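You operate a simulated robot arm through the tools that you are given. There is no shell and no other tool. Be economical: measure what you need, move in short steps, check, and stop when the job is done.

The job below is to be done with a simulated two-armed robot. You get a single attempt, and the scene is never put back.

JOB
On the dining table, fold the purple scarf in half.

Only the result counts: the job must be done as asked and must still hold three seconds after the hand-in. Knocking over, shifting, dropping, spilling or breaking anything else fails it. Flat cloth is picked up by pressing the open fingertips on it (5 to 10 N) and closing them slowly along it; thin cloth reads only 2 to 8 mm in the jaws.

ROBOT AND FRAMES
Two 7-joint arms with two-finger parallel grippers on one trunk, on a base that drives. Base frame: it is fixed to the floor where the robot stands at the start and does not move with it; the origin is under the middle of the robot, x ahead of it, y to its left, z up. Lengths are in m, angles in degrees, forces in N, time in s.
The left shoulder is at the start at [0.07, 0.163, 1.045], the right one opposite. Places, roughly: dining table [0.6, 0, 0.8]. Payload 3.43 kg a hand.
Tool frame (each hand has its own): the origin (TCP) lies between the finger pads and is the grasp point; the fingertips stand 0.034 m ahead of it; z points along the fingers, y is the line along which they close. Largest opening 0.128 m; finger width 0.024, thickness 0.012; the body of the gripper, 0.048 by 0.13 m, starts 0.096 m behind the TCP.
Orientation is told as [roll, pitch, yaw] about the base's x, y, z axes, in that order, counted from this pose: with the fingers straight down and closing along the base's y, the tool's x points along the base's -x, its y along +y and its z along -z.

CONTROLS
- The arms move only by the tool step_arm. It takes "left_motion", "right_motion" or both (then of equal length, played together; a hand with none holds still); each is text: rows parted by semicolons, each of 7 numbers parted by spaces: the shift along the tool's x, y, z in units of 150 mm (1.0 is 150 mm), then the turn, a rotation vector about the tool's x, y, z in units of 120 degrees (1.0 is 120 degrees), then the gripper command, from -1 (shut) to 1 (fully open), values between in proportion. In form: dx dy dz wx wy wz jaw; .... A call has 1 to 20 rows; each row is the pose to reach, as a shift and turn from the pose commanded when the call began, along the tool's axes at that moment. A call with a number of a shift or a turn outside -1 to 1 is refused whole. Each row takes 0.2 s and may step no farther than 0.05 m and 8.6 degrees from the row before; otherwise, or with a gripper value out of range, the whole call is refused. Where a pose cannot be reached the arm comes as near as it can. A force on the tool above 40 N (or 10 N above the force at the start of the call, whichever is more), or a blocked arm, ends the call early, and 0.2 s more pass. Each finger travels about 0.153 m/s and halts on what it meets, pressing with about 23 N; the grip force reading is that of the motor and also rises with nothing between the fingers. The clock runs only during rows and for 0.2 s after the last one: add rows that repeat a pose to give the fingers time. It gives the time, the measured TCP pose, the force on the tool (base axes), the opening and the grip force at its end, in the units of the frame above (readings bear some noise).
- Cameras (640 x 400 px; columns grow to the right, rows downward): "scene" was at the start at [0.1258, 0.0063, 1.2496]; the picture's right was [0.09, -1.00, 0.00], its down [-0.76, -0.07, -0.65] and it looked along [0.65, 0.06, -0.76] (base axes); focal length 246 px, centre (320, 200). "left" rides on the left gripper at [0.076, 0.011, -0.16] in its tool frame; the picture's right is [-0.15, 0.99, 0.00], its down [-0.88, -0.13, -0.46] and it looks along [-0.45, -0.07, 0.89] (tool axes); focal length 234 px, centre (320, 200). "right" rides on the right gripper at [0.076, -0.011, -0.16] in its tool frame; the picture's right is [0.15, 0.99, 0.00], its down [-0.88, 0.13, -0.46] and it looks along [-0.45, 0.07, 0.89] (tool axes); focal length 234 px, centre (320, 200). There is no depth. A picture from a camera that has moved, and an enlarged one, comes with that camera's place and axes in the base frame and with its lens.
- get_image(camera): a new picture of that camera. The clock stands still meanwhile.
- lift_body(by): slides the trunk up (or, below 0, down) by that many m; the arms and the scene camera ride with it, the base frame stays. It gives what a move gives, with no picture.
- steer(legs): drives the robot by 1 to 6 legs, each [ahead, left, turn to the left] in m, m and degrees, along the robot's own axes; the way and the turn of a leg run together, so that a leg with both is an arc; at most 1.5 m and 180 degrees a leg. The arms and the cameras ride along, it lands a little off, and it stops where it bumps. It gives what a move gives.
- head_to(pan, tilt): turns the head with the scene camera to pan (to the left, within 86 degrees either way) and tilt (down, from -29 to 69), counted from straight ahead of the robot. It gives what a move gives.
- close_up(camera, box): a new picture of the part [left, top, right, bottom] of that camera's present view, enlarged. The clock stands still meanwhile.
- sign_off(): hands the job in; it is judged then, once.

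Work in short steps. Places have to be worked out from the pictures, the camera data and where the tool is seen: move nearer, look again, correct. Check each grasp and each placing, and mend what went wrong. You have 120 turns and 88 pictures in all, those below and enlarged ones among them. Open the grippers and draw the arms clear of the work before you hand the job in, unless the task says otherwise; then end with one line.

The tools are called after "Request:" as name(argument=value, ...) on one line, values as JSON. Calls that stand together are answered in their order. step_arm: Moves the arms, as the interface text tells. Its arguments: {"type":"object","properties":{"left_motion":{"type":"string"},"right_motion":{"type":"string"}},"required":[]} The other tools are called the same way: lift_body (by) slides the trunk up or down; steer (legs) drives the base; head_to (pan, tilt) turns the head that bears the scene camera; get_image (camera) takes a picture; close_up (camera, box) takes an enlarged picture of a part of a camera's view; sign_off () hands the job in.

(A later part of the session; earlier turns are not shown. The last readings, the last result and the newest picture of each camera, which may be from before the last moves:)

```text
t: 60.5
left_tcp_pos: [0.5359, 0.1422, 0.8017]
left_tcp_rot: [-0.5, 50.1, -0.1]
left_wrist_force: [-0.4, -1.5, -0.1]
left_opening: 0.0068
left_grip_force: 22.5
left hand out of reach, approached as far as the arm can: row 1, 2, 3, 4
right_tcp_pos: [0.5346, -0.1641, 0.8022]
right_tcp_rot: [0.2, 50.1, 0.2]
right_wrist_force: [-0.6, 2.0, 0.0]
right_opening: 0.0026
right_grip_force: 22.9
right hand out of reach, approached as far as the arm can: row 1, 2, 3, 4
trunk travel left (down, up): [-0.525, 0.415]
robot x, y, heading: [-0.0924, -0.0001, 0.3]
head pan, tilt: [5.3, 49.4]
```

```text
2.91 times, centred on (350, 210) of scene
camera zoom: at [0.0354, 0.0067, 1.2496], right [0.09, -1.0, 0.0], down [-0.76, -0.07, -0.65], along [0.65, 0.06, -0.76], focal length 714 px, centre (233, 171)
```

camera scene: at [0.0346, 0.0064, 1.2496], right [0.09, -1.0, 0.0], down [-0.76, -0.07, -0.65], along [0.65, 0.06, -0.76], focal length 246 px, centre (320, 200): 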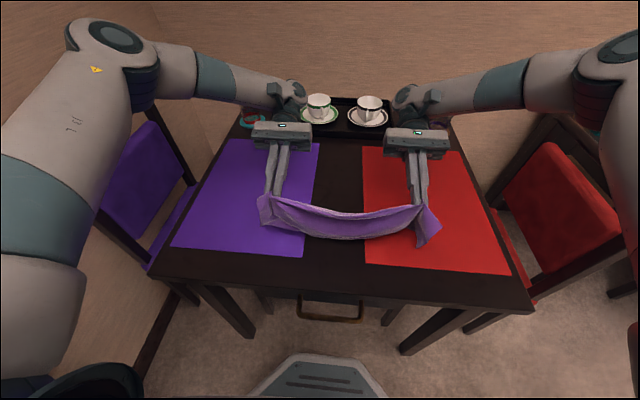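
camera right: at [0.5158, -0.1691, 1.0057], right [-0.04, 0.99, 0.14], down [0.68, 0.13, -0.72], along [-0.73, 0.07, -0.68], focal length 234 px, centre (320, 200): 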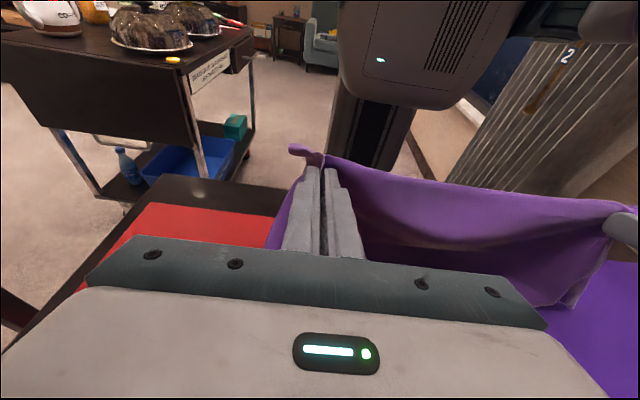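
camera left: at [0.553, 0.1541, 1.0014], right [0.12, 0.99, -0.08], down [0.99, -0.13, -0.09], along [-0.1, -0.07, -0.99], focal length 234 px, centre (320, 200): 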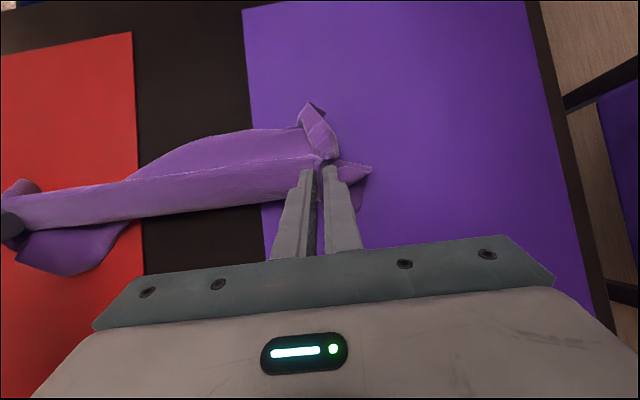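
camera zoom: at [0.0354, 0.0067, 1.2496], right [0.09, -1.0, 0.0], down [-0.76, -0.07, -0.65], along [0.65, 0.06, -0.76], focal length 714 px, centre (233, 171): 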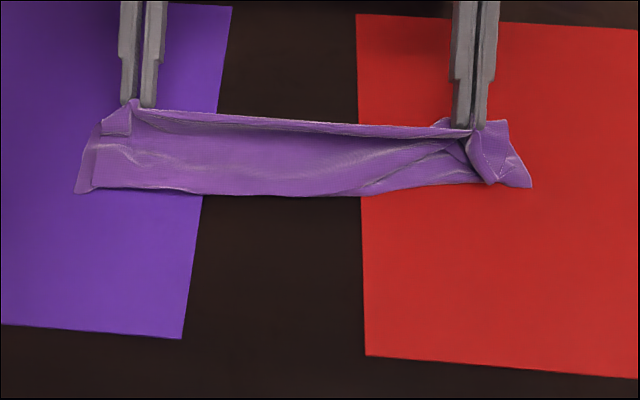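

Excellent: it lies double behind the fold. I drag a last 1.5 cm while lowering, then open slowly and withdraw.

Request:
step_arm(left_motion="-0.06 0 -0.012 0 0 0 -1; -0.126 0 -0.025 0 0 0 -1; -0.126 0 -0.025 0 0 0 -1; -0.126 0 -0.025 0 0 0 -0.9; -0.126 0 -0.025 0 0 0 -0.8; -0.126 0 -0.025 0 0 0 -0.7; -0.126 0 -0.025 0 0 0 -0.6; -0.126 0 -0.025 0 0 0 -0.6; -0.05 0 -0.13 0 0 0 -0.6; 0.05 0 -0.25 0 0 0 -0.6; 0.2 0 -0.35 0 0 0 -0.6; 0.3 0 -0.45 0 0 0 -0.6; 0.3 0 -0.45 0 0 0 -0.6", right_motion="-0.06 0 -0.012 0 0 0 -1; -0.126 0 -0.025 0 0 0 -1; -0.126 0 -0.025 0 0 0 -1; -0.126 0 -0.025 0 0 0 -0.9; -0.126 0 -0.025 0 0 0 -0.8; -0.126 0 -0.025 0 0 0 -0.7; -0.126 0 -0.025 0 0 0 -0.6; -0.126 0 -0.025 0 0 0 -0.6; -0.05 0 -0.13 0 0 0 -0.6; 0.05 0 -0.25 0 0 0 -0.6; 0.2 0 -0.35 0 0 0 -0.6; 0.3 0 -0.45 0 0 0 -0.6; 0.3 0 -0.45 0 0 0 -0.6")

Request:
close_up(camera="scene", box=[240, 140, 460, 260])

Request:
get_image(camera="left")

Request:
get_image(camera="right")

```text
t: 63.3
left_tcp_pos: [0.5298, 0.1428, 0.8691]
left_tcp_rot: [-0.5, 50.1, -0.2]
left_wrist_force: [0.3, 0.1, 0.2]
left_opening: 0.0254
left_grip_force: 0.1
left hand out of reach, approached as far as the arm can: row 1, 2, 3, 4, 5, 6, 7, 8, 9, 10, 11, 12, 13
right_tcp_pos: [0.5293, -0.1652, 0.8735]
right_tcp_rot: [0.2, 50.1, 0.1]
right_wrist_force: [0.5, 0.4, -1.1]
right_opening: 0.0253
right_grip_force: 0.0
right hand out of reach, approached as far as the arm can: row 2, 3, 4, 5, 6, 7, 8, 9, 10, 11, 12, 13
trunk travel left (down, up): [-0.525, 0.415]
robot x, y, heading: [-0.0905, 0.0006, 0.1]
head pan, tilt: [5.3, 49.4]
```

```text
2.91 times, centred on (350, 200) of scene
camera zoom: at [0.0362, 0.0064, 1.2494], right [0.09, -1.0, 0.0], down [-0.76, -0.07, -0.65], along [0.65, 0.06, -0.76], focal length 714 px, centre (233, 200)
```

zoom: 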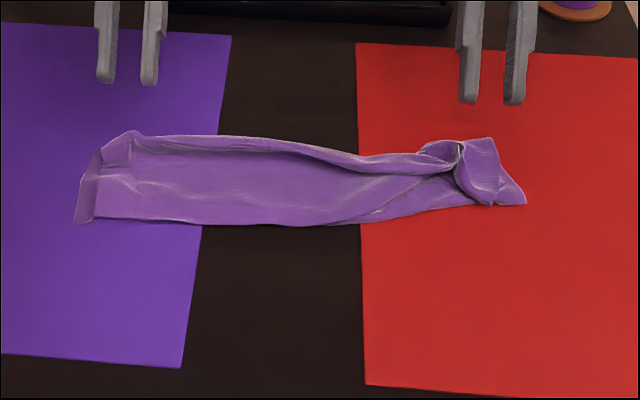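

```text
24 pictures are left
camera left: at [0.6035, 0.1551, 1.0301], right [0.09, 0.99, -0.12], down [0.92, -0.13, -0.38], along [-0.39, -0.07, -0.92], focal length 234 px, centre (320, 200)
```

left: 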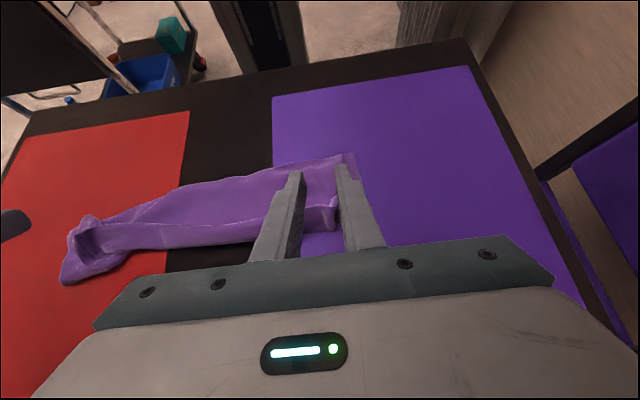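

```text
23 pictures are left
camera right: at [0.6025, -0.1764, 1.0326], right [-0.09, 0.99, 0.11], down [0.91, 0.13, -0.38], along [-0.39, 0.07, -0.92], focal length 234 px, centre (320, 200)
```

right: 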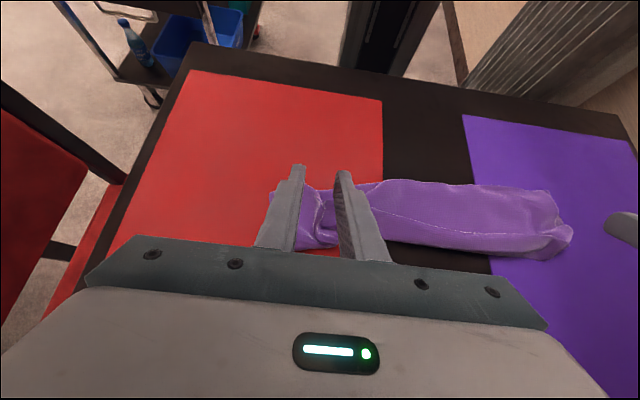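

Left end is neat, but the right end is twisted. Closer look at it.

Request:
close_up(camera="scene", box=[350, 175, 430, 225])

Request:
close_up(camera="right", box=[240, 150, 480, 290])

```text
8.00 times, centred on (390, 200) of scene
camera zoom: at [0.0362, 0.0064, 1.2494], right [0.09, -1.0, 0.0], down [-0.76, -0.07, -0.65], along [0.65, 0.06, -0.76], focal length 1964 px, centre (-240, 200)
```

zoom: 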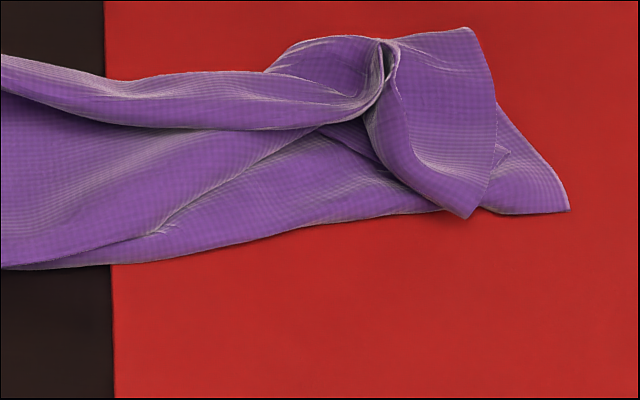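

```text
2.67 times, centred on (360, 220) of right
camera zoom: at [0.6025, -0.1764, 1.0326], right [-0.09, 0.99, 0.11], down [0.91, 0.13, -0.38], along [-0.39, 0.07, -0.92], focal length 624 px, centre (213, 147)
```

zoom: 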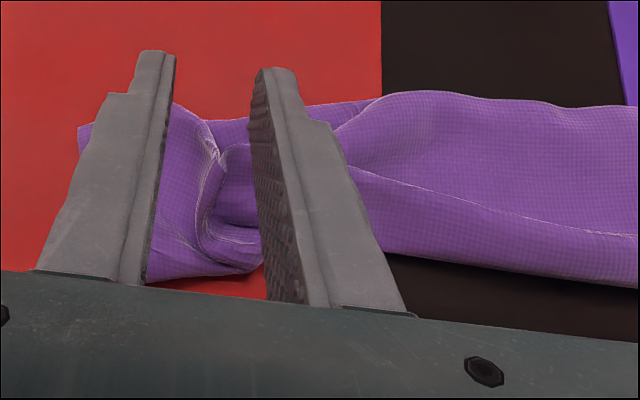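

The right end is already doubled, just gathered at the old pinch. I'll pin the scarf's middle with the left hand and stroke the right end outward with the right fingertips (yawed 90°). First bring both hands upright over their places.

Request:
step_arm(left_motion="0.01 -0.14 0.03 0 -0.06 0 -0.6; 0.02 -0.28 0.08 0 -0.12 0 -0.7; 0.03 -0.42 0.14 0 -0.18 0 -0.8; 0.04 -0.56 0.2 0 -0.24 0 -0.8; 0.05 -0.7 0.27 0 -0.3 0 -0.8; 0.06 -0.85 0.33 0 -0.36 0 -0.8; 0.06 -1 0.384 0 -0.417 0 -0.8; 0.06 -1 0.384 0 -0.417 0 -0.8", right_motion="-0.01 -0.03 0.02 0 -0.06 0 -0.5; -0.03 -0.07 0.04 0 -0.12 0 -0.4; -0.05 -0.1 0.08 0 -0.18 0 -0.3; -0.06 -0.13 0.11 0 -0.24 0 -0.2; -0.08 -0.16 0.15 0 -0.3 0 -0.1; -0.09 -0.2 0.18 0 -0.36 0 -0.1; -0.108 -0.233 0.213 0 -0.417 0 -0.1; -0.108 -0.233 0.213 0 -0.417 0 -0.1")

Request:
step_arm(left_motion="0 0 0 0 0 0 -0.8; 0 0 0 0 0 0 -0.8; 0 0 0 0 0 0 -0.8; 0 0 0 0 0 0 -0.8; 0 0 0 0 0 0 -0.8; 0 0 0 0 0 0 -0.8; 0 0 0 0 0 0 -0.8; 0 0 0 0 0 0 -0.8; 0 0 0 0 0 0 -0.8; 0 0 0 0 0 0 -0.8; 0 0 0 0 0 0 -0.8; 0 0 0 0 0 0 -0.8", right_motion="0 0 0 0 0 0.068 -0.1; 0 0 0 0 0 0.136 -0.1; 0 0 0 0 0 0.204 -0.1; 0 0 0 0 0 0.272 -0.1; 0 0 0 0 0 0.34 -0.1; 0 0 0 0 0 0.408 -0.1; 0 0 0 0 0 0.476 -0.1; 0 0 0 0 0 0.544 -0.1; 0 0 0 0 0 0.612 -0.1; 0 0 0 0 0 0.68 -0.1; 0 0 0 0 0 0.75 -0.1; 0 0 0 0 0 0.75 -0.1")

Request:
get_image(camera="right")

Request:
close_up(camera="scene", box=[240, 130, 460, 260])

```text
t: 65.1
left_tcp_pos: [0.4792, -0.0064, 0.841]
left_tcp_rot: [-0.4, 0.1, 0.3]
left_wrist_force: [-0.2, -0.1, -0.2]
left_opening: 0.0129
left_grip_force: 0.2
right_tcp_pos: [0.5163, -0.197, 0.8403]
right_tcp_rot: [0.2, 0.1, 0.1]
right_wrist_force: [0.1, 0.8, 0.4]
right_opening: 0.0577
right_grip_force: 0.1
trunk travel left (down, up): [-0.525, 0.415]
robot x, y, heading: [-0.0893, 0.0007, 0.0]
head pan, tilt: [5.3, 49.4]
```

```text
t: 67.7
left_tcp_pos: [0.4786, -0.0067, 0.8413]
left_tcp_rot: [-0.3, 0.1, 0.0]
left_wrist_force: [-0.3, 0.6, 0.3]
left_opening: 0.0128
left_grip_force: 0.0
right_tcp_pos: [0.5165, -0.1995, 0.8399]
right_tcp_rot: [-0.2, 0.1, -90.1]
right_wrist_force: [-0.3, 0.8, -0.1]
right_opening: 0.0577
right_grip_force: 0.0
trunk travel left (down, up): [-0.525, 0.415]
robot x, y, heading: [-0.0906, -0.001, 0.0]
head pan, tilt: [5.3, 49.4]
```

```text
20 pictures are left
camera right: at [0.5046, -0.1235, 0.999], right [0.99, 0.14, 0.0], down [0.13, -0.88, 0.45], along [0.06, -0.45, -0.89], focal length 234 px, centre (320, 200)
```

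right: 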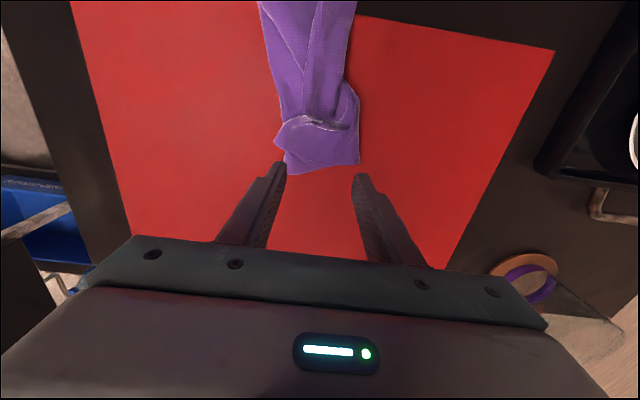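

```text
2.91 times, centred on (350, 195) of scene
camera zoom: at [0.0355, 0.0064, 1.2496], right [0.09, -1.0, 0.0], down [-0.76, -0.07, -0.65], along [0.65, 0.06, -0.76], focal length 714 px, centre (233, 214)
```

zoom: 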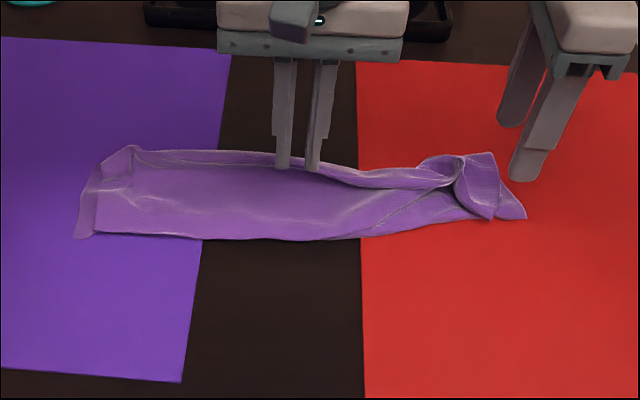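

The right edge is at y≈−0.207. I lower the left hand as a pin at (0.48, −0.03) and the right fingers onto the tail at y≈−0.188.

Request:
step_arm(left_motion="0 -0.08 0.1 0 0 0 -0.8; 0 -0.16 0.2 0 0 0 -0.8; 0 -0.16 0.28 0 0 0 -0.8; 0 -0.16 0.32 0 0 0 -0.8; 0 -0.16 0.34 0 0 0 -0.8; 0 -0.16 0.35 0 0 0 -0.8; 0 -0.16 0.35 0 0 0 -0.8", right_motion="0.04 0 0.1 0 0 0 -0.1; 0.08 0 0.2 0 0 0 -0.1; 0.08 0 0.26 0 0 0 -0.1; 0.08 0 0.29 0 0 0 -0.1; 0.08 0 0.31 0 0 0 -0.1; 0.08 0 0.32 0 0 0 -0.1; 0.08 0 0.32 0 0 0 -0.1")

```text
t: 69.3
left_tcp_pos: [0.4803, -0.032, 0.7884]
left_tcp_rot: [-0.2, 0.1, 0.1]
left_wrist_force: [0.3, -0.8, -0.6]
left_opening: 0.0126
left_grip_force: 0.1
right_tcp_pos: [0.5161, -0.1856, 0.7923]
right_tcp_rot: [-0.2, 0.1, -90.0]
right_wrist_force: [-1.1, -0.7, 1.1]
right_opening: 0.0577
right_grip_force: 0.0
trunk travel left (down, up): [-0.525, 0.415]
robot x, y, heading: [-0.0858, -0.0009, -0.1]
head pan, tilt: [5.3, 49.4]
```

No contact yet; lower left 2.5 mm (firm pin) and right 3.5 mm.

Request:
step_arm(left_motion="0 0 0.01 0 0 0 -0.8; 0 0 0.017 0 0 0 -0.8; 0 0 0.017 0 0 0 -0.8", right_motion="0 0 0.012 0 0 0 -0.1; 0 0 0.023 0 0 0 -0.1; 0 0 0.023 0 0 0 -0.1")

```text
t: 70.1
left_tcp_pos: [0.4782, -0.0325, 0.7864]
left_tcp_rot: [-0.3, 0.1, 0.3]
left_wrist_force: [0.3, 0.2, 0.8]
left_opening: 0.0129
left_grip_force: 0.0
right_tcp_pos: [0.5153, -0.1857, 0.7907]
right_tcp_rot: [-0.2, 0.1, -89.9]
right_wrist_force: [0.0, -0.3, 8.3]
right_opening: 0.0571
right_grip_force: 0.0
trunk travel left (down, up): [-0.525, 0.415]
robot x, y, heading: [-0.0909, -0.0004, 0.1]
head pan, tilt: [5.3, 49.4]
```

Right presses at 8 N. Left goes down further to pin, then I stroke the right end outward 4 cm while spreading the fingers a little.

Request:
step_arm(left_motion="0 0 0.01 0 0 0 -0.8; 0 0 0.02 0 0 0 -0.8; 0 0 0.025 0 0 0 -0.8; 0 0 0.025 0 0 0 -0.8; 0 0 0.025 0 0 0 -0.8; 0 0 0.025 0 0 0 -0.8; 0 0 0.025 0 0 0 -0.8; 0 0 0.025 0 0 0 -0.8; 0 0 0.025 0 0 0 -0.8; 0 0 0.025 0 0 0 -0.8; 0 0 0.025 0 0 0 -0.8; 0 0 0.025 0 0 0 -0.8; 0 0 0.025 0 0 0 -0.8", right_motion="0 0 0 0 0 0 -0.1; 0 0 0 0 0 0 -0.1; 0 0 0 0 0 0 -0.1; -0.03 0 0 0 0 0 -0.1; -0.06 0 0 0 0 0 -0.07; -0.09 0 0 0 0 0 -0.04; -0.12 0 0 0 0 0 -0.01; -0.15 0 0 0 0 0 0.02; -0.18 0 0 0 0 0 0.05; -0.21 0 0 0 0 0 0.08; -0.24 0 0 0 0 0 0.11; -0.27 0 0 0 0 0 0.14; -0.27 0 0 0 0 0 0.14")

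Request:
close_up(camera="scene", box=[240, 130, 460, 260])

```text
t: 71.4
left_tcp_pos: [0.4783, -0.0316, 0.7865]
left_tcp_rot: [-0.4, -0.2, 0.3]
left_wrist_force: [-1.8, -0.2, 14.8]
left_opening: 0.0127
left_grip_force: 0.5
right_tcp_pos: [0.5159, -0.1946, 0.7887]
right_tcp_rot: [0.0, 0.1, -90.0]
right_wrist_force: [-0.8, -1.1, 6.0]
right_opening: 0.0622
right_grip_force: 0.8
trunk travel left (down, up): [-0.525, 0.415]
robot x, y, heading: [-0.0897, 0.0042, 0.3]
head pan, tilt: [5.3, 49.4]
stopped in row 6 (left hand): the force on the tool passed its limit (the readings are from after the stop); the commanded pose is now the measured one
```

```text
2.91 times, centred on (350, 195) of scene
camera zoom: at [0.0337, 0.0069, 1.2494], right [0.09, -1.0, 0.0], down [-0.76, -0.07, -0.65], along [0.65, 0.06, -0.76], focal length 714 px, centre (233, 214)
```

zoom: 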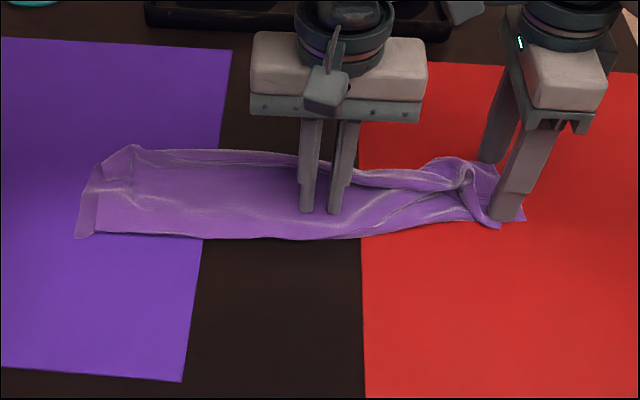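

It works; the left pin holds with ~15 N. Continue the outward stroke with the left still.

Request:
step_arm(right_motion="-0.03 0 0.003 0 0 0 -0.03; -0.06 0 0.003 0 0 0 -0.03; -0.09 0 0.003 0 0 0 0; -0.12 0 0.003 0 0 0 0.03; -0.15 0 0.003 0 0 0 0.06; -0.18 0 0.003 0 0 0 0.09; -0.21 0 0.003 0 0 0 0.12; -0.24 0 0.003 0 0 0 0.15; -0.27 0 0.003 0 0 0 0.18; -0.27 0 0.003 0 0 0 0.18")

Request:
close_up(camera="scene", box=[240, 130, 460, 260])

```text
t: 73.6
left_tcp_pos: [0.4783, -0.0317, 0.7851]
left_tcp_rot: [-0.5, -0.2, 0.2]
left_wrist_force: [2.0, 0.1, 29.0]
left_opening: 0.0127
left_grip_force: 0.2
right_tcp_pos: [0.515, -0.2358, 0.7895]
right_tcp_rot: [-0.1, 0.0, -90.0]
right_wrist_force: [0.0, 0.5, 0.3]
right_opening: 0.0754
right_grip_force: 0.0
trunk travel left (down, up): [-0.525, 0.415]
robot x, y, heading: [-0.0879, -0.0007, 0.1]
head pan, tilt: [5.3, 49.4]
```

```text
2.91 times, centred on (350, 195) of scene
camera zoom: at [0.0331, 0.0066, 1.25], right [0.09, -1.0, 0.0], down [-0.75, -0.07, -0.65], along [0.65, 0.06, -0.76], focal length 714 px, centre (233, 214)
```

zoom: 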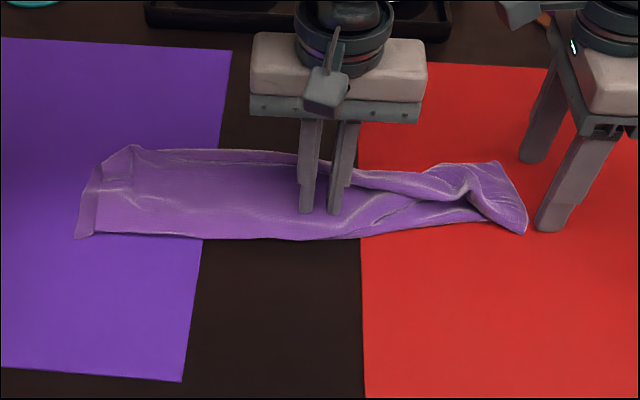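

Better: the top corner now covers the lower one. Another stroke: lift, return 4.5 cm inward, press, and drag out while opening to spread the width.

Request:
step_arm(left_motion="0 0 -0.008 0 0 0 -0.8; 0 0 -0.008 0 0 0 -0.8; 0 0 -0.008 0 0 0 -0.8; 0 0 -0.008 0 0 0 -0.8; 0 0 -0.008 0 0 0 -0.8; 0 0 -0.008 0 0 0 -0.8; 0 0 -0.008 0 0 0 -0.8; 0 0 -0.008 0 0 0 -0.8; 0 0 -0.008 0 0 0 -0.8; 0 0 -0.008 0 0 0 -0.8; 0 0 -0.008 0 0 0 -0.8; 0 0 -0.008 0 0 0 -0.8; 0 0 -0.008 0 0 0 -0.8; 0 0 -0.008 0 0 0 -0.8; 0 0 -0.008 0 0 0 -0.8; 0 0 -0.008 0 0 0 -0.8", right_motion="0 0 -0.1 0 0 0 0; 0.1 -0.03 -0.15 0 0 0 -0.1; 0.2 -0.05 -0.15 0 0 0 -0.2; 0.32 -0.07 -0.15 0 0 0 -0.2; 0.32 -0.07 -0.08 0 0 0 -0.2; 0.32 -0.07 -0.02 0 0 0 -0.2; 0.32 -0.07 0.01 0 0 0 -0.2; 0.3 -0.07 0.01 0 0 0 -0.15; 0.27 -0.07 0.01 0 0 0 -0.08; 0.24 -0.07 0.01 0 0 0 0; 0.21 -0.07 0.01 0 0 0 0.08; 0.18 -0.07 0.01 0 0 0 0.16; 0.15 -0.07 0.01 0 0 0 0.24; 0.12 -0.07 0.01 0 0 0 0.32; 0.12 -0.07 0 0 0 0 0.36; 0.12 -0.07 -0.2 0 0 0 0.36")

Request:
close_up(camera="scene", box=[240, 130, 460, 260])

```text
t: 77.0
left_tcp_pos: [0.4806, -0.0317, 0.7863]
left_tcp_rot: [-0.5, -0.3, 0.3]
left_wrist_force: [2.4, -1.2, 11.3]
left_opening: 0.0127
left_grip_force: 0.0
right_tcp_pos: [0.5044, -0.2194, 0.8152]
right_tcp_rot: [-0.3, -0.1, -90.0]
right_wrist_force: [0.2, 0.1, 0.4]
right_opening: 0.087
right_grip_force: 0.2
trunk travel left (down, up): [-0.525, 0.415]
robot x, y, heading: [-0.088, 0.0012, -0.0]
head pan, tilt: [5.3, 49.4]
```

```text
2.91 times, centred on (350, 195) of scene
camera zoom: at [0.0341, 0.0067, 1.2493], right [0.09, -1.0, 0.0], down [-0.76, -0.07, -0.65], along [0.65, 0.06, -0.76], focal length 714 px, centre (233, 214)
```

zoom: 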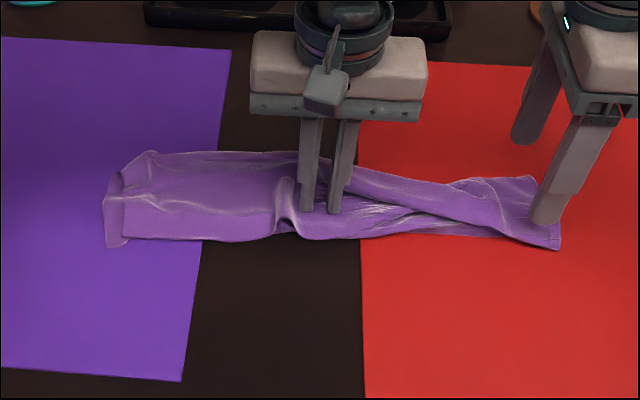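

Lifting the hands off to view the true layering at the right end.

Request:
step_arm(left_motion="0 0 -0.1 0 0 0 -0.8; 0 0 -0.3 0 0 0 -0.8; 0 0.2 -0.5 0 0 0 -0.8; 0 0.4 -0.7 0 0 0 -0.8; 0 0.6 -0.9 0 0 0 -0.8; 0 0.8 -0.9 0 0 0 -0.8", right_motion="0 0 -0.1 0 0 0 0.3; 0 0 -0.2 0 0 0 0.3; 0 0 -0.3 0 0 0 0.3; 0 0 -0.4 0 0 0 0.3; -0.1 0 -0.5 0 0 0 0.3; -0.2 0 -0.5 0 0 0 0.3")

Request:
close_up(camera="scene", box=[330, 170, 440, 230])

```text
t: 78.4
left_tcp_pos: [0.4797, 0.0911, 0.9202]
left_tcp_rot: [-0.4, -0.2, 0.2]
left_wrist_force: [-0.2, -0.3, 0.6]
left_opening: 0.0129
left_grip_force: 0.0
right_tcp_pos: [0.507, -0.2489, 0.8934]
right_tcp_rot: [-0.1, 0.1, -89.9]
right_wrist_force: [-0.5, 0.2, 1.1]
right_opening: 0.0833
right_grip_force: 0.1
trunk travel left (down, up): [-0.525, 0.415]
robot x, y, heading: [-0.0937, -0.0013, 0.1]
head pan, tilt: [5.3, 49.4]
```

```text
5.82 times, centred on (385, 200) of scene
camera zoom: at [0.0358, 0.0072, 1.2495], right [0.09, -1.0, 0.0], down [-0.76, -0.07, -0.65], along [0.65, 0.06, -0.76], focal length 1429 px, centre (-58, 200)
```

zoom: 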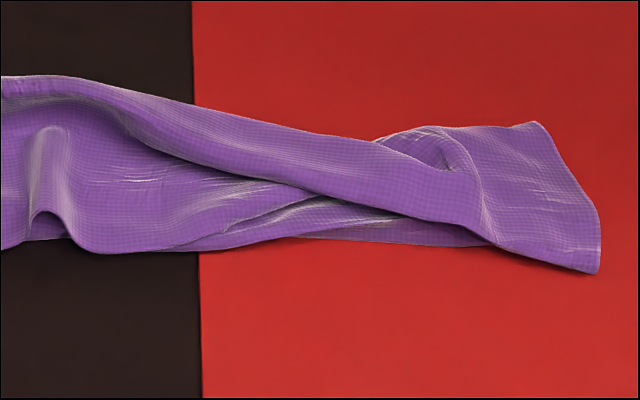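

I read this as a diagonal tension wrinkle: the right end still has its fold far and hems near, just bunched to ~9 cm. I'll smooth it by pressing nearly closed right fingertips on it and opening them along x.

Request:
step_arm(right_motion="0.1 -0.06 0.15 0 0 0 -0.2; 0.2 -0.13 0.35 0 0 0 -0.5; 0.2 -0.13 0.55 0 0 0 -0.5; 0.2 -0.13 0.65 0 0 0 -0.5; 0.2 -0.13 0.69 0 0 0 -0.5; 0.2 -0.13 0.702 0 0 0 -0.5; 0.2 -0.13 0.702 0 0 0 -0.4; 0.2 -0.13 0.702 0 0 0 -0.3; 0.2 -0.13 0.702 0 0 0 -0.2; 0.2 -0.13 0.702 0 0 0 -0.1; 0.2 -0.13 0.702 0 0 0 0; 0.2 -0.13 0.702 0 0 0 0.1; 0.2 -0.13 0.702 0 0 0 0.2; 0.2 -0.13 0.702 0 0 0 0.3; 0.2 -0.13 0.702 0 0 0 0.4; 0.2 -0.13 0.702 0 0 0 0.5; 0.2 -0.13 0.702 0 0 0 0.6; 0.2 -0.13 0.702 0 0 0 0.7; 0.2 -0.13 0.6 0 0 0 0.7; 0.2 -0.13 0.5 0 0 0 0.7")

Request:
close_up(camera="scene", box=[240, 140, 460, 260])

```text
t: 82.6
left_tcp_pos: [0.4786, 0.0913, 0.9207]
left_tcp_rot: [-0.3, 0.0, 0.2]
left_wrist_force: [-0.2, 0.2, -0.7]
left_opening: 0.0129
left_grip_force: 0.0
right_tcp_pos: [0.4861, -0.2182, 0.8179]
right_tcp_rot: [-0.2, 0.0, -89.9]
right_wrist_force: [0.0, 0.5, -1.4]
right_opening: 0.1087
right_grip_force: 0.0
trunk travel left (down, up): [-0.525, 0.415]
robot x, y, heading: [-0.093, 0.0031, -0.1]
head pan, tilt: [5.3, 49.4]
```

```text
2.91 times, centred on (350, 200) of scene
camera zoom: at [0.0352, 0.0065, 1.2495], right [0.09, -1.0, 0.0], down [-0.76, -0.07, -0.65], along [0.65, 0.06, -0.76], focal length 714 px, centre (233, 200)
```

zoom: 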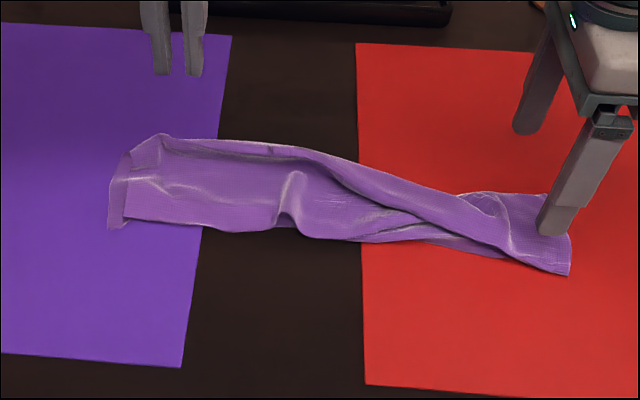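

I need a good overhead look at the right half; raise the right hand and use its camera.

Request:
step_arm(right_motion="0 0 -0.3 0 0 0 0.7; 0.1 0 -0.6 0 0 0 0.7; 0.2 -0.05 -0.9 0 0 0 0.7; 0.3 -0.1 -1 0 0 0 0.9; 0.3 -0.1 -1 0 0 0 1")

Request:
close_up(camera="right", box=[200, 0, 440, 150])

```text
t: 83.8
left_tcp_pos: [0.48, 0.0918, 0.9202]
left_tcp_rot: [-0.4, -0.1, 0.3]
left_wrist_force: [0.4, -0.3, 0.1]
left_opening: 0.013
left_grip_force: 0.0
right_tcp_pos: [0.4715, -0.1738, 0.9664]
right_tcp_rot: [-0.2, 0.2, -90.0]
right_wrist_force: [0.1, 0.2, 0.9]
right_opening: 0.1279
right_grip_force: 0.2
trunk travel left (down, up): [-0.525, 0.415]
robot x, y, heading: [-0.091, -0.0003, 0.0]
head pan, tilt: [5.3, 49.4]
```

```text
2.67 times, centred on (320, 75) of right
camera zoom: at [0.4603, -0.0988, 1.1256], right [0.99, 0.15, 0.0], down [0.13, -0.88, 0.45], along [0.06, -0.45, -0.89], focal length 624 px, centre (320, 533)
```

zoom: 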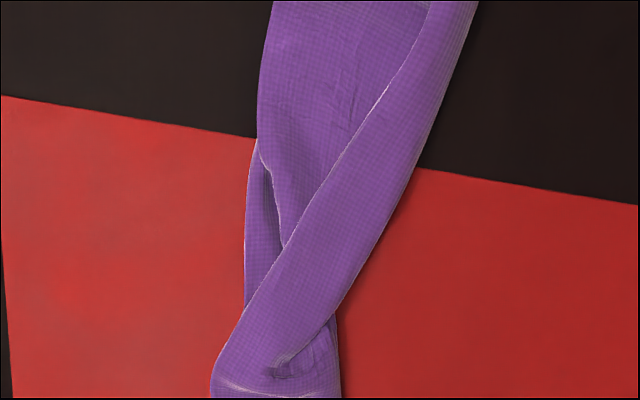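

The right half is badly rolled. I'll grip the neat left end at its fold (0.52, 0.10) with the left hand, then lift the scarf lengthwise so it hangs along its midline and unrolls, and lay it down again.

Request:
step_arm(left_motion="-0.1 0.03 0.2 0 0 0 -0.6; -0.2 0.05 0.4 0 0 0 -0.4; -0.267 0.05 0.6 0 0 0 -0.3; -0.267 0.05 0.75 0 0 0 -0.3; -0.267 0.05 0.83 0 0 0 -0.3; -0.267 0.05 0.87 0 0 0 -0.3; -0.267 0.05 0.885 0 0 0 -0.3; -0.267 0.05 0.885 0 0 0 -0.3", right_motion="-0.1 0 0 0 0 0 1; -0.2 0 0 0 0 0 1; -0.3 0 0 0 0 0 1; -0.4 0 0 0 0 0 1; -0.5 0 0 0 0 0 1; -0.5 0 0 0 0 0 1; -0.5 0 0 0 0 0 1; -0.5 0 0 0 0 0 1")

Request:
close_up(camera="left", box=[180, 80, 460, 255])

```text
t: 85.6
left_tcp_pos: [0.5181, 0.0952, 0.7884]
left_tcp_rot: [-0.5, -0.4, 0.2]
left_wrist_force: [5.1, 1.1, 30.5]
left_opening: 0.0456
left_grip_force: 0.8
right_tcp_pos: [0.4698, -0.2482, 0.969]
right_tcp_rot: [-0.1, 0.1, -90.0]
right_wrist_force: [-0.9, 0.0, -0.9]
right_opening: 0.1282
right_grip_force: 0.1
trunk travel left (down, up): [-0.525, 0.415]
robot x, y, heading: [-0.0907, -0.0019, -0.0]
head pan, tilt: [5.3, 49.4]
```

```text
2.29 times, centred on (320, 168) of left
camera zoom: at [0.4421, 0.1079, 0.9474], right [0.14, 0.99, -0.01], down [0.88, -0.12, 0.46], along [0.46, -0.07, -0.89], focal length 535 px, centre (320, 274)
```

zoom: 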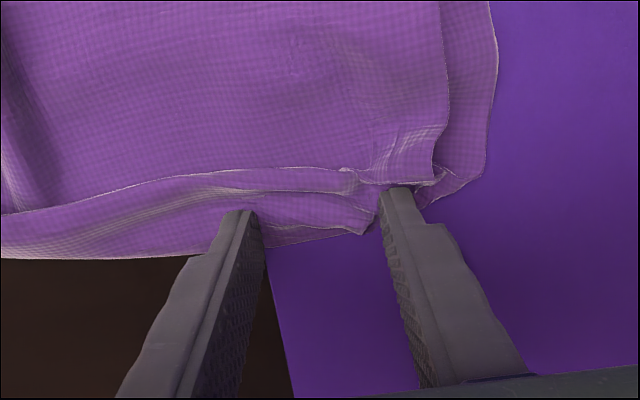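

Now it's clear: the near edge is the fold, and the frayed line is the original hem still curled as a flap at the far side. I'll grip at the far bend instead: lift, let the flap hang on the far side, and set down moving toward me so the flap trails open. Left closes here (easing force) while the right hand turns back to yaw 0 over (0.47, −0.165).

Request:
step_arm(left_motion="0 0 -0.008 0 0 0 -0.3; 0 0 -0.012 0 0 0 -0.3; 0 0 -0.012 0 0 0 -0.35; 0 0 -0.012 0 0 0 -0.4; 0 0 -0.012 0 0 0 -0.45; 0 0 -0.012 0 0 0 -0.5; 0 0 -0.012 0 0 0 -0.55; 0 0 -0.012 0 0 0 -0.6; 0 0 -0.012 0 0 0 -0.65; 0 0 -0.012 0 0 0 -0.7; 0 0 -0.012 0 0 0 -0.75; 0 0 -0.012 0 0 0 -0.8; 0 0 -0.012 0 0 0 -0.85; 0 0 -0.012 0 0 0 -0.9; 0 0 -0.012 0 0 0 -0.95; 0 0 -0.012 0 0 0 -1; 0 0 -0.012 0 0 0 -1; 0 0 -0.012 0 0 0 -1", right_motion="0.05 0 0 0 0 -0.068 0.8; 0.1 0 0 0 0 -0.136 0.6; 0.15 0 0 0 0 -0.204 0.4; 0.2 0 0 0 0 -0.272 0.2; 0.25 0 0 0 0 -0.34 0; 0.3 0 0 0 0 -0.408 -0.2; 0.35 0 0 0 0 -0.476 -0.3; 0.4 0 0 0 0 -0.544 -0.3; 0.45 0 0 0 0 -0.612 -0.3; 0.5 0 0 0 0 -0.68 -0.3; 0.553 0 0.1 0 0 -0.75 -0.3; 0.553 0 0.25 0 0 -0.75 -0.3; 0.553 0 0.4 0 0 -0.75 -0.3; 0.553 0 0.55 0 0 -0.75 -0.3; 0.553 0 0.7 0 0 -0.75 -0.3; 0.553 0 0.85 0 0 -0.75 -0.3; 0.553 0 0.95 0 0 -0.75 -0.3; 0.553 0 0.95 0 0 -0.75 -0.3")

Request:
close_up(camera="right", box=[160, 60, 480, 260])

```text
t: 89.4
left_tcp_pos: [0.5192, 0.0963, 0.7886]
left_tcp_rot: [-0.3, -0.2, 0.2]
left_wrist_force: [0.6, 3.5, 16.1]
left_opening: 0.0064
left_grip_force: 22.7
right_tcp_pos: [0.4707, -0.1654, 0.8254]
right_tcp_rot: [0.1, 0.1, 0.1]
right_wrist_force: [-0.4, -1.1, 0.7]
right_opening: 0.0449
right_grip_force: 0.0
trunk travel left (down, up): [-0.525, 0.415]
robot x, y, heading: [-0.0882, -0.0005, 0.2]
head pan, tilt: [5.3, 49.4]
```

```text
2.00 times, centred on (320, 160) of right
camera zoom: at [0.3942, -0.1772, 0.9846], right [-0.15, 0.99, 0.0], down [0.88, 0.13, 0.45], along [0.45, 0.07, -0.89], focal length 468 px, centre (320, 280)
```

zoom: 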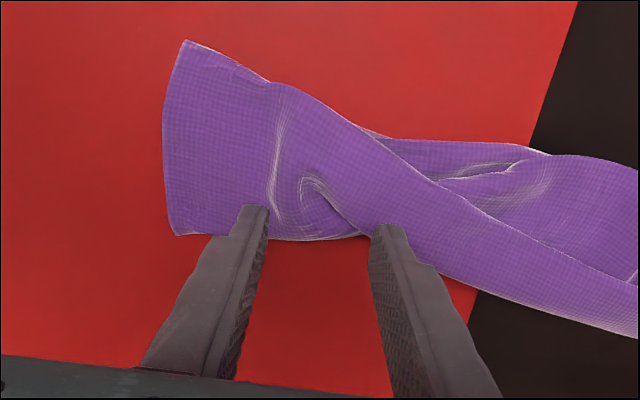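

At the right the fold is far and the hems near; at the left it's the reverse — a half twist. The left hand already holds the left hems (6 mm), so carrying them over the top to the near side undoes the twist and opens the flap. I pin the right end with the right hand first and lift the left.

Request:
step_arm(left_motion="0 0 0 0 0 0 -1; 0 0 0 0 0 0 -1; 0 0 0 0 0 0 -1; 0 0 0 0 0 0 -1; 0 0 0 0 0 0 -1; 0 0 0 0 0 0 -1", right_motion="0.07 -0.1 0.05 0 0 0 -0.3; 0.13 -0.2 0.12 0 0 0 -0.3; 0.13 -0.2 0.18 0 0 0 -0.3; 0.13 -0.2 0.23 0 0 0 -0.3; 0.13 -0.2 0.245 0 0 0 -0.3; 0.13 -0.2 0.245 0 0 0 -0.3")

```text
t: 90.8
left_tcp_pos: [0.5181, 0.096, 0.7892]
left_tcp_rot: [-0.4, -0.1, 0.2]
left_wrist_force: [1.5, 2.1, 12.9]
left_opening: 0.0067
left_grip_force: 23.5
right_tcp_pos: [0.451, -0.1939, 0.79]
right_tcp_rot: [0.1, 0.0, -0.1]
right_wrist_force: [-0.8, -1.8, 9.6]
right_opening: 0.0444
right_grip_force: 0.1
trunk travel left (down, up): [-0.525, 0.415]
robot x, y, heading: [-0.0899, -0.0011, 0.3]
head pan, tilt: [5.3, 49.4]
```

Pin is set at ~10 N. Now the left lifts 13 cm, then comes down toward me, pulling slightly left.

Request:
step_arm(left_motion="0 0 -0.15 0 0 0 -1; 0 0 -0.3 0 0 0 -1; -0.05 0 -0.45 0 0 0 -1; -0.1 0 -0.6 0 0 0 -1; -0.15 0 -0.75 0 0 0 -1; -0.2 0 -0.9 0 0 0 -1; -0.2 0 -0.9 0 0 0 -1; -0.2 0 -0.9 0 0 0 -1; -0.1 0.05 -0.75 0 0 0 -1; 0 0.08 -0.62 0 0 0 -1; 0.1 0.1 -0.5 0 0 0 -1; 0.2 0.13 -0.4 0 0 0 -1; 0.3 0.16 -0.32 0 0 0 -1; 0.4 0.2 -0.24 0 0 0 -1; 0.5 0.2 -0.18 0 0 0 -1; 0.6 0.2 -0.12 0 0 0 -1; 0.65 0.2 -0.07 0 0 0 -1; 0.65 0.2 -0.07 0 0 0 -1")

Request:
close_up(camera="scene", box=[230, 130, 450, 270])

```text
t: 94.6
left_tcp_pos: [0.42, 0.1257, 0.7979]
left_tcp_rot: [-0.4, -0.2, 0.2]
left_wrist_force: [0.2, -0.4, 2.4]
left_opening: 0.0029
left_grip_force: 22.9
right_tcp_pos: [0.4502, -0.195, 0.7893]
right_tcp_rot: [0.1, 0.1, 0.1]
right_wrist_force: [1.3, -4.3, 24.1]
right_opening: 0.0416
right_grip_force: 0.1
trunk travel left (down, up): [-0.525, 0.415]
robot x, y, heading: [-0.0899, 0.002, -0.1]
head pan, tilt: [5.3, 49.4]
```

```text
2.86 times, centred on (340, 200) of scene
camera zoom: at [0.0336, 0.0067, 1.2499], right [0.09, -1.0, 0.0], down [-0.75, -0.07, -0.65], along [0.65, 0.06, -0.76], focal length 702 px, centre (263, 200)
```

zoom: 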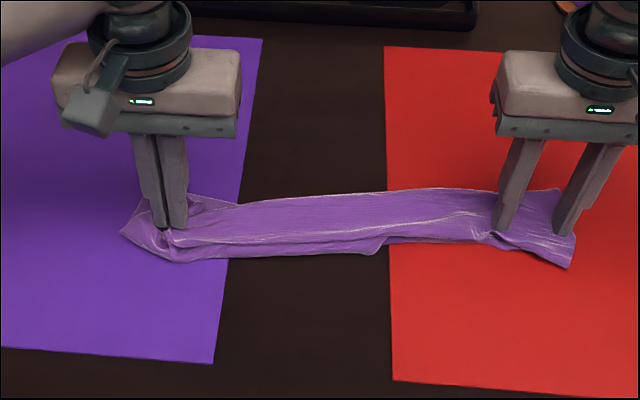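

Untwisted and straight now, but still narrow (rolled). Next I grip the near-right hem corner with the right hand too, to lift the scarf by that hem and let everything hang open.

Request:
step_arm(right_motion="0 0 -0.12 0 0 0 -0.3; 0.12 -0.03 -0.12 0 0 0 -0.3; 0.213 -0.05 -0.12 0 0 0 -0.3; 0.213 -0.05 -0.05 0 0 0 -0.3; 0.213 -0.05 0 0 0 0 -0.3; 0.213 -0.05 0.004 0 0 0 -0.3; 0.213 -0.05 0.004 0 0 0 -0.35; 0.213 -0.05 0.004 0 0 0 -0.4; 0.213 -0.05 0.004 0 0 0 -0.45; 0.213 -0.05 0.004 0 0 0 -0.5; 0.213 -0.05 0.004 0 0 0 -0.55; 0.213 -0.05 0.004 0 0 0 -0.6; 0.213 -0.05 0.004 0 0 0 -0.65; 0.213 -0.05 0.004 0 0 0 -0.7; 0.213 -0.05 0.004 0 0 0 -0.76; 0.213 -0.05 0.004 0 0 0 -0.82; 0.213 -0.05 0.004 0 0 0 -0.88; 0.213 -0.05 0.004 0 0 0 -0.94; 0.213 -0.05 0.004 0 0 0 -1; 0.213 -0.05 0.004 0 0 0 -1")

```text
t: 98.8
left_tcp_pos: [0.4198, 0.126, 0.7982]
left_tcp_rot: [-0.5, -0.3, 0.3]
left_wrist_force: [0.3, -3.4, 2.0]
left_opening: 0.0031
left_grip_force: 23.0
right_tcp_pos: [0.4198, -0.2021, 0.7871]
right_tcp_rot: [0.0, 0.0, 0.1]
right_wrist_force: [0.1, 6.6, 17.9]
right_opening: 0.0062
right_grip_force: 23.0
trunk travel left (down, up): [-0.525, 0.415]
robot x, y, heading: [-0.0869, 0.0016, -0.0]
head pan, tilt: [5.3, 49.4]
```

Right holds 6 mm (several layers). Lift both ~27 cm and look at how it hangs.

Request:
step_arm(left_motion="0 0 -0.1 0 0 0 -1; 0 0 -0.25 0 0 0 -1; 0 0 -0.4 0 0 0 -1; 0 0 -0.55 0 0 0 -1; 0 0 -0.7 0 0 0 -1; 0 0 -0.85 0 0 0 -1; 0 0 -1 0 0 0 -1", right_motion="0 0 -0.1 0 0 0 -1; 0 0 -0.25 0 0 0 -1; 0 0 -0.4 0 0 0 -1; 0 0 -0.55 0 0 0 -1; 0 0 -0.7 0 0 0 -1; 0 0 -0.85 0 0 0 -1; 0 0 -1 0 0 0 -1")

Request:
step_arm(left_motion="-0.1 0 -0.1 0 0 0 -1; -0.2 0 -0.25 0 0 0 -1; -0.3 0 -0.4 0 0 0 -1; -0.4 0 -0.55 0 0 0 -1; -0.5 0 -0.7 0 0 0 -1; -0.5 0 -0.7 0 0 0 -1; -0.5 0 -0.7 0 0 0 -1", right_motion="-0.1 0 -0.1 0 0 0 -1; -0.2 0 -0.25 0 0 0 -1; -0.3 0 -0.4 0 0 0 -1; -0.4 0 -0.55 0 0 0 -1; -0.5 0 -0.7 0 0 0 -1; -0.5 0 -0.7 0 0 0 -1; -0.5 0 -0.7 0 0 0 -1")

Request:
get_image(camera="scene")

```text
t: 100.4
left_tcp_pos: [0.4206, 0.1256, 0.9488]
left_tcp_rot: [-0.3, -0.1, 0.2]
left_wrist_force: [0.7, -2.4, 0.0]
left_opening: 0.0026
left_grip_force: 23.0
right_tcp_pos: [0.419, -0.2031, 0.9385]
right_tcp_rot: [0.0, 0.1, 0.0]
right_wrist_force: [-0.5, 3.3, 0.0]
right_opening: 0.0055
right_grip_force: 23.2
trunk travel left (down, up): [-0.525, 0.415]
robot x, y, heading: [-0.09, -0.0001, 0.1]
head pan, tilt: [5.3, 49.4]
```

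```text
t: 102.0
left_tcp_pos: [0.4978, 0.1285, 1.0525]
left_tcp_rot: [-0.4, -0.1, 0.2]
left_wrist_force: [0.4, -3.6, -0.1]
left_opening: 0.0029
left_grip_force: 23.0
right_tcp_pos: [0.4972, -0.2028, 1.0437]
right_tcp_rot: [0.0, 0.2, 0.1]
right_wrist_force: [0.0, 4.0, 0.6]
right_opening: 0.0058
right_grip_force: 22.2
trunk travel left (down, up): [-0.525, 0.415]
robot x, y, heading: [-0.0902, -0.0018, 0.3]
head pan, tilt: [5.3, 49.4]
```

```text
9 pictures are left
camera scene: at [0.0355, 0.0064, 1.2496], right [0.09, -1.0, 0.0], down [-0.76, -0.07, -0.65], along [0.65, 0.06, -0.76], focal length 246 px, centre (320, 200)
```

scene: 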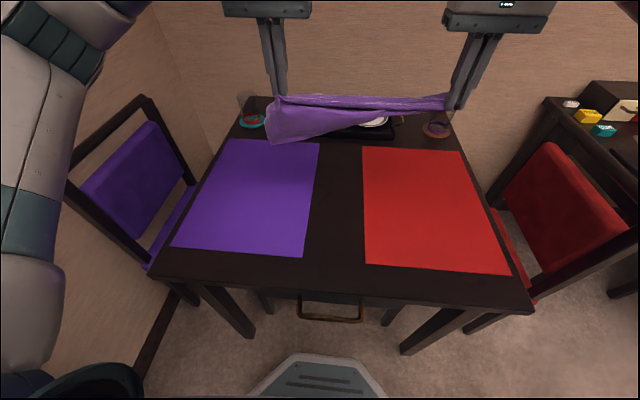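

The left part hangs open; the right end is held as a bundle. I'll raise the trunk, release the right so the scarf hangs from the left corner and unrolls, then lay it out flat along y and start the fold afresh.

Request:
lift_body(by=0.17)

Request:
step_arm(left_motion="0.1 -0.1 0 0 0 0 -1; 0.2 -0.2 0 0 0 0 -1; 0.3 -0.3 0 0 0 0 -1; 0.3 -0.4 0 0 0 0 -1; 0.3 -0.5 0 0 0 0 -1; 0.3 -0.5 0 0 0 0 -1; 0.3 -0.5 0 0 0 0 -1; 0.3 -0.5 0 0 0 0 -1; 0.3 -0.5 0 0 0 0 -1; 0.3 -0.5 0 0 0 0 -1; 0.3 -0.5 0 0 0 0 -1; 0.3 -0.5 0 0 0 0 -1; 0.3 -0.5 0 0 0 0 -1; 0.3 -0.5 0 0 0 0 -1; 0.3 -0.5 0 0 0 0 -1", right_motion="0.1 0 0 0 0 0 -1; 0.2 0 0.1 0 0 0 -1; 0.3 0 0.3 0 0 0 -1; 0.3 0 0.5 0 0 0 -1; 0.3 0 0.7 0 0 0 -1; 0.3 0 0.9 0 0 0 -1; 0.3 0 0.9 0 0 0 -0.7; 0.3 0 0.9 0 0 0 -0.4; 0.3 0 0.9 0 0 0 0; 0.3 -0.1 0.9 0 0 0 0.4; 0.3 -0.3 0.9 0 0 0 0.4; 0.3 -0.5 0.8 0 0 0 0.4; 0.3 -0.7 0.8 0 0 0 0.4; 0.3 -0.9 0.8 0 0 0 0.4; 0.3 -0.9 0.8 0 0 0 0.4")

Request:
get_image(camera="scene")

```text
t: 103.9
left_tcp_pos: [0.4972, 0.1276, 1.2232]
left_tcp_rot: [-0.4, -0.1, 0.1]
left_wrist_force: [-0.2, -5.3, -0.2]
left_opening: 0.0032
left_grip_force: 22.8
right_tcp_pos: [0.4974, -0.2041, 1.2134]
right_tcp_rot: [0.1, 0.2, 0.1]
right_wrist_force: [-0.5, 4.0, -0.8]
right_opening: 0.0057
right_grip_force: 23.2
trunk travel left (down, up): [-0.695, 0.245]
robot x, y, heading: [-0.0883, 0.0015, 0.2]
head pan, tilt: [5.3, 49.4]
```

```text
t: 107.1
left_tcp_pos: [0.4551, 0.0548, 1.225]
left_tcp_rot: [-0.4, -0.1, 0.3]
left_wrist_force: [-0.7, 0.6, 0.1]
left_opening: 0.0026
left_grip_force: 22.7
right_tcp_pos: [0.4498, -0.3402, 1.0931]
right_tcp_rot: [0.1, 0.2, 0.1]
right_wrist_force: [0.1, -0.4, -0.1]
right_opening: 0.0894
right_grip_force: 0.1
trunk travel left (down, up): [-0.695, 0.245]
robot x, y, heading: [-0.0964, 0.0014, 0.3]
head pan, tilt: [5.3, 49.4]
```

```text
8 pictures are left
camera scene: at [0.036, 0.0074, 1.4195], right [0.09, -1.0, 0.0], down [-0.76, -0.07, -0.65], along [0.65, 0.06, -0.76], focal length 246 px, centre (320, 200)
```

scene: 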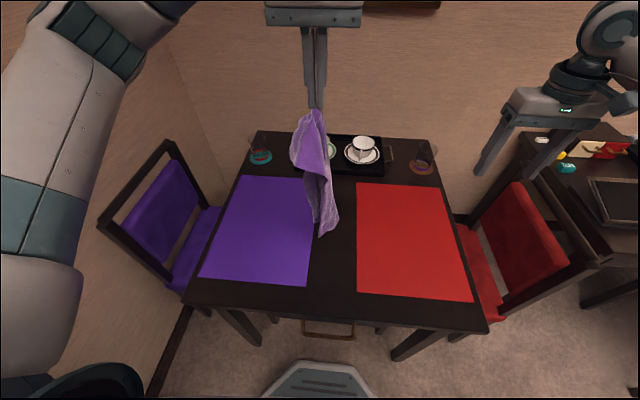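

It unrolled and hangs free. I move it over to the right side and lay it out toward +y.

Request:
step_arm(left_motion="0 -0.12 0 0 0 0 -1; 0 -0.25 0 0 0 0 -1; 0 -0.38 0 0 0 0 -1; 0 -0.5 0 0 0 0 -1; 0 -0.62 0 0 0 0 -1; 0 -0.75 0 0 0 0 -1; 0 -0.88 0 0 0 0 -1; 0 -1 0 0 0 0 -1; 0 -1 0 0 0 0 -1", right_motion="0 -0.1 0 0 0 0 0.4; 0 -0.2 0 0 0 0 0.4; 0 -0.3 0 0 0 0 0.4; 0 -0.4 0 0 0 0 0.4; 0 -0.4 0 0 0 0 0.4; 0 -0.4 0 0 0 0 0.4; 0 -0.4 0 0 0 0 0.4; 0 -0.4 0 0 0 0 0.4; 0 -0.4 0 0 0 0 0.4")

Request:
step_arm(left_motion="0 -0.1 0 0 0 0 -1; 0 -0.2 0 0 0 0 -1; 0 -0.3 0 0 0 0 -1; 0 -0.3 0.1 0 0 0 -1; 0 -0.3 0.2 0 0 0 -1; 0 -0.25 0.3 0 0 0 -1; 0 -0.15 0.4 0 0 0 -1; 0 0 0.5 0 0 0 -1; 0 0.15 0.6 0 0 0 -1; 0 0.3 0.7 0 0 0 -1; 0 0.45 0.8 0 0 0 -1; 0 0.6 0.9 0 0 0 -1; 0 0.8 1 0 0 0 -1")

Request:
step_arm(left_motion="0 0.15 0.1 0 0 0 -1; 0 0.3 0.2 0 0 0 -1; 0 0.45 0.3 0 0 0 -1; 0 0.6 0.4 0 0 0 -1; 0 0.72 0.5 0 0 0 -1; 0 0.84 0.62 0 0 0 -1; 0 0.92 0.75 0 0 0 -1; 0 0.96 0.88 0 0 0 -1; 0 1 1 0 0 0 -1; 0 1 1 0 0 0 -1")

Request:
get_image(camera="scene")

```text
t: 109.1
left_tcp_pos: [0.4528, -0.0955, 1.2256]
left_tcp_rot: [-0.4, -0.1, 0.2]
left_wrist_force: [-0.4, -0.4, -0.3]
left_opening: 0.0027
left_grip_force: 23.3
right_tcp_pos: [0.4513, -0.3994, 1.0939]
right_tcp_rot: [0.1, 0.2, 0.1]
right_wrist_force: [-0.8, 0.2, 0.3]
right_opening: 0.0895
right_grip_force: 0.1
trunk travel left (down, up): [-0.695, 0.245]
robot x, y, heading: [-0.0905, 0.0039, -0.0]
head pan, tilt: [5.3, 49.4]
```

```text
t: 111.9
left_tcp_pos: [0.4523, 0.0233, 1.075]
left_tcp_rot: [-0.5, -0.1, 0.2]
left_wrist_force: [-0.3, 1.0, -0.9]
left_opening: 0.0029
left_grip_force: 23.0
right_tcp_pos: [0.4515, -0.3975, 1.0932]
right_tcp_rot: [0.0, 0.3, 0.1]
right_wrist_force: [0.2, 0.2, 0.2]
right_opening: 0.0897
right_grip_force: 0.2
trunk travel left (down, up): [-0.695, 0.245]
robot x, y, heading: [-0.0904, -0.0008, -0.0]
head pan, tilt: [5.3, 49.4]
```

```text
t: 114.1
left_tcp_pos: [0.453, 0.1713, 0.9235]
left_tcp_rot: [-0.4, -0.1, 0.2]
left_wrist_force: [-0.5, 0.3, 0.6]
left_opening: 0.0028
left_grip_force: 23.5
right_tcp_pos: [0.45, -0.3997, 1.0922]
right_tcp_rot: [0.1, 0.2, 0.0]
right_wrist_force: [0.3, 0.3, 0.2]
right_opening: 0.0897
right_grip_force: 0.1
trunk travel left (down, up): [-0.695, 0.245]
robot x, y, heading: [-0.0922, -0.0003, 0.2]
head pan, tilt: [5.3, 49.4]
```

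```text
7 pictures are left
camera scene: at [0.0356, 0.006, 1.4196], right [0.09, -1.0, 0.0], down [-0.76, -0.07, -0.65], along [0.65, 0.06, -0.76], focal length 246 px, centre (320, 200)
```

scene: 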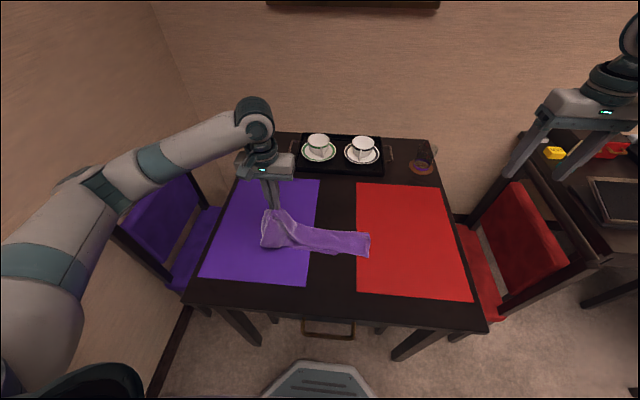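

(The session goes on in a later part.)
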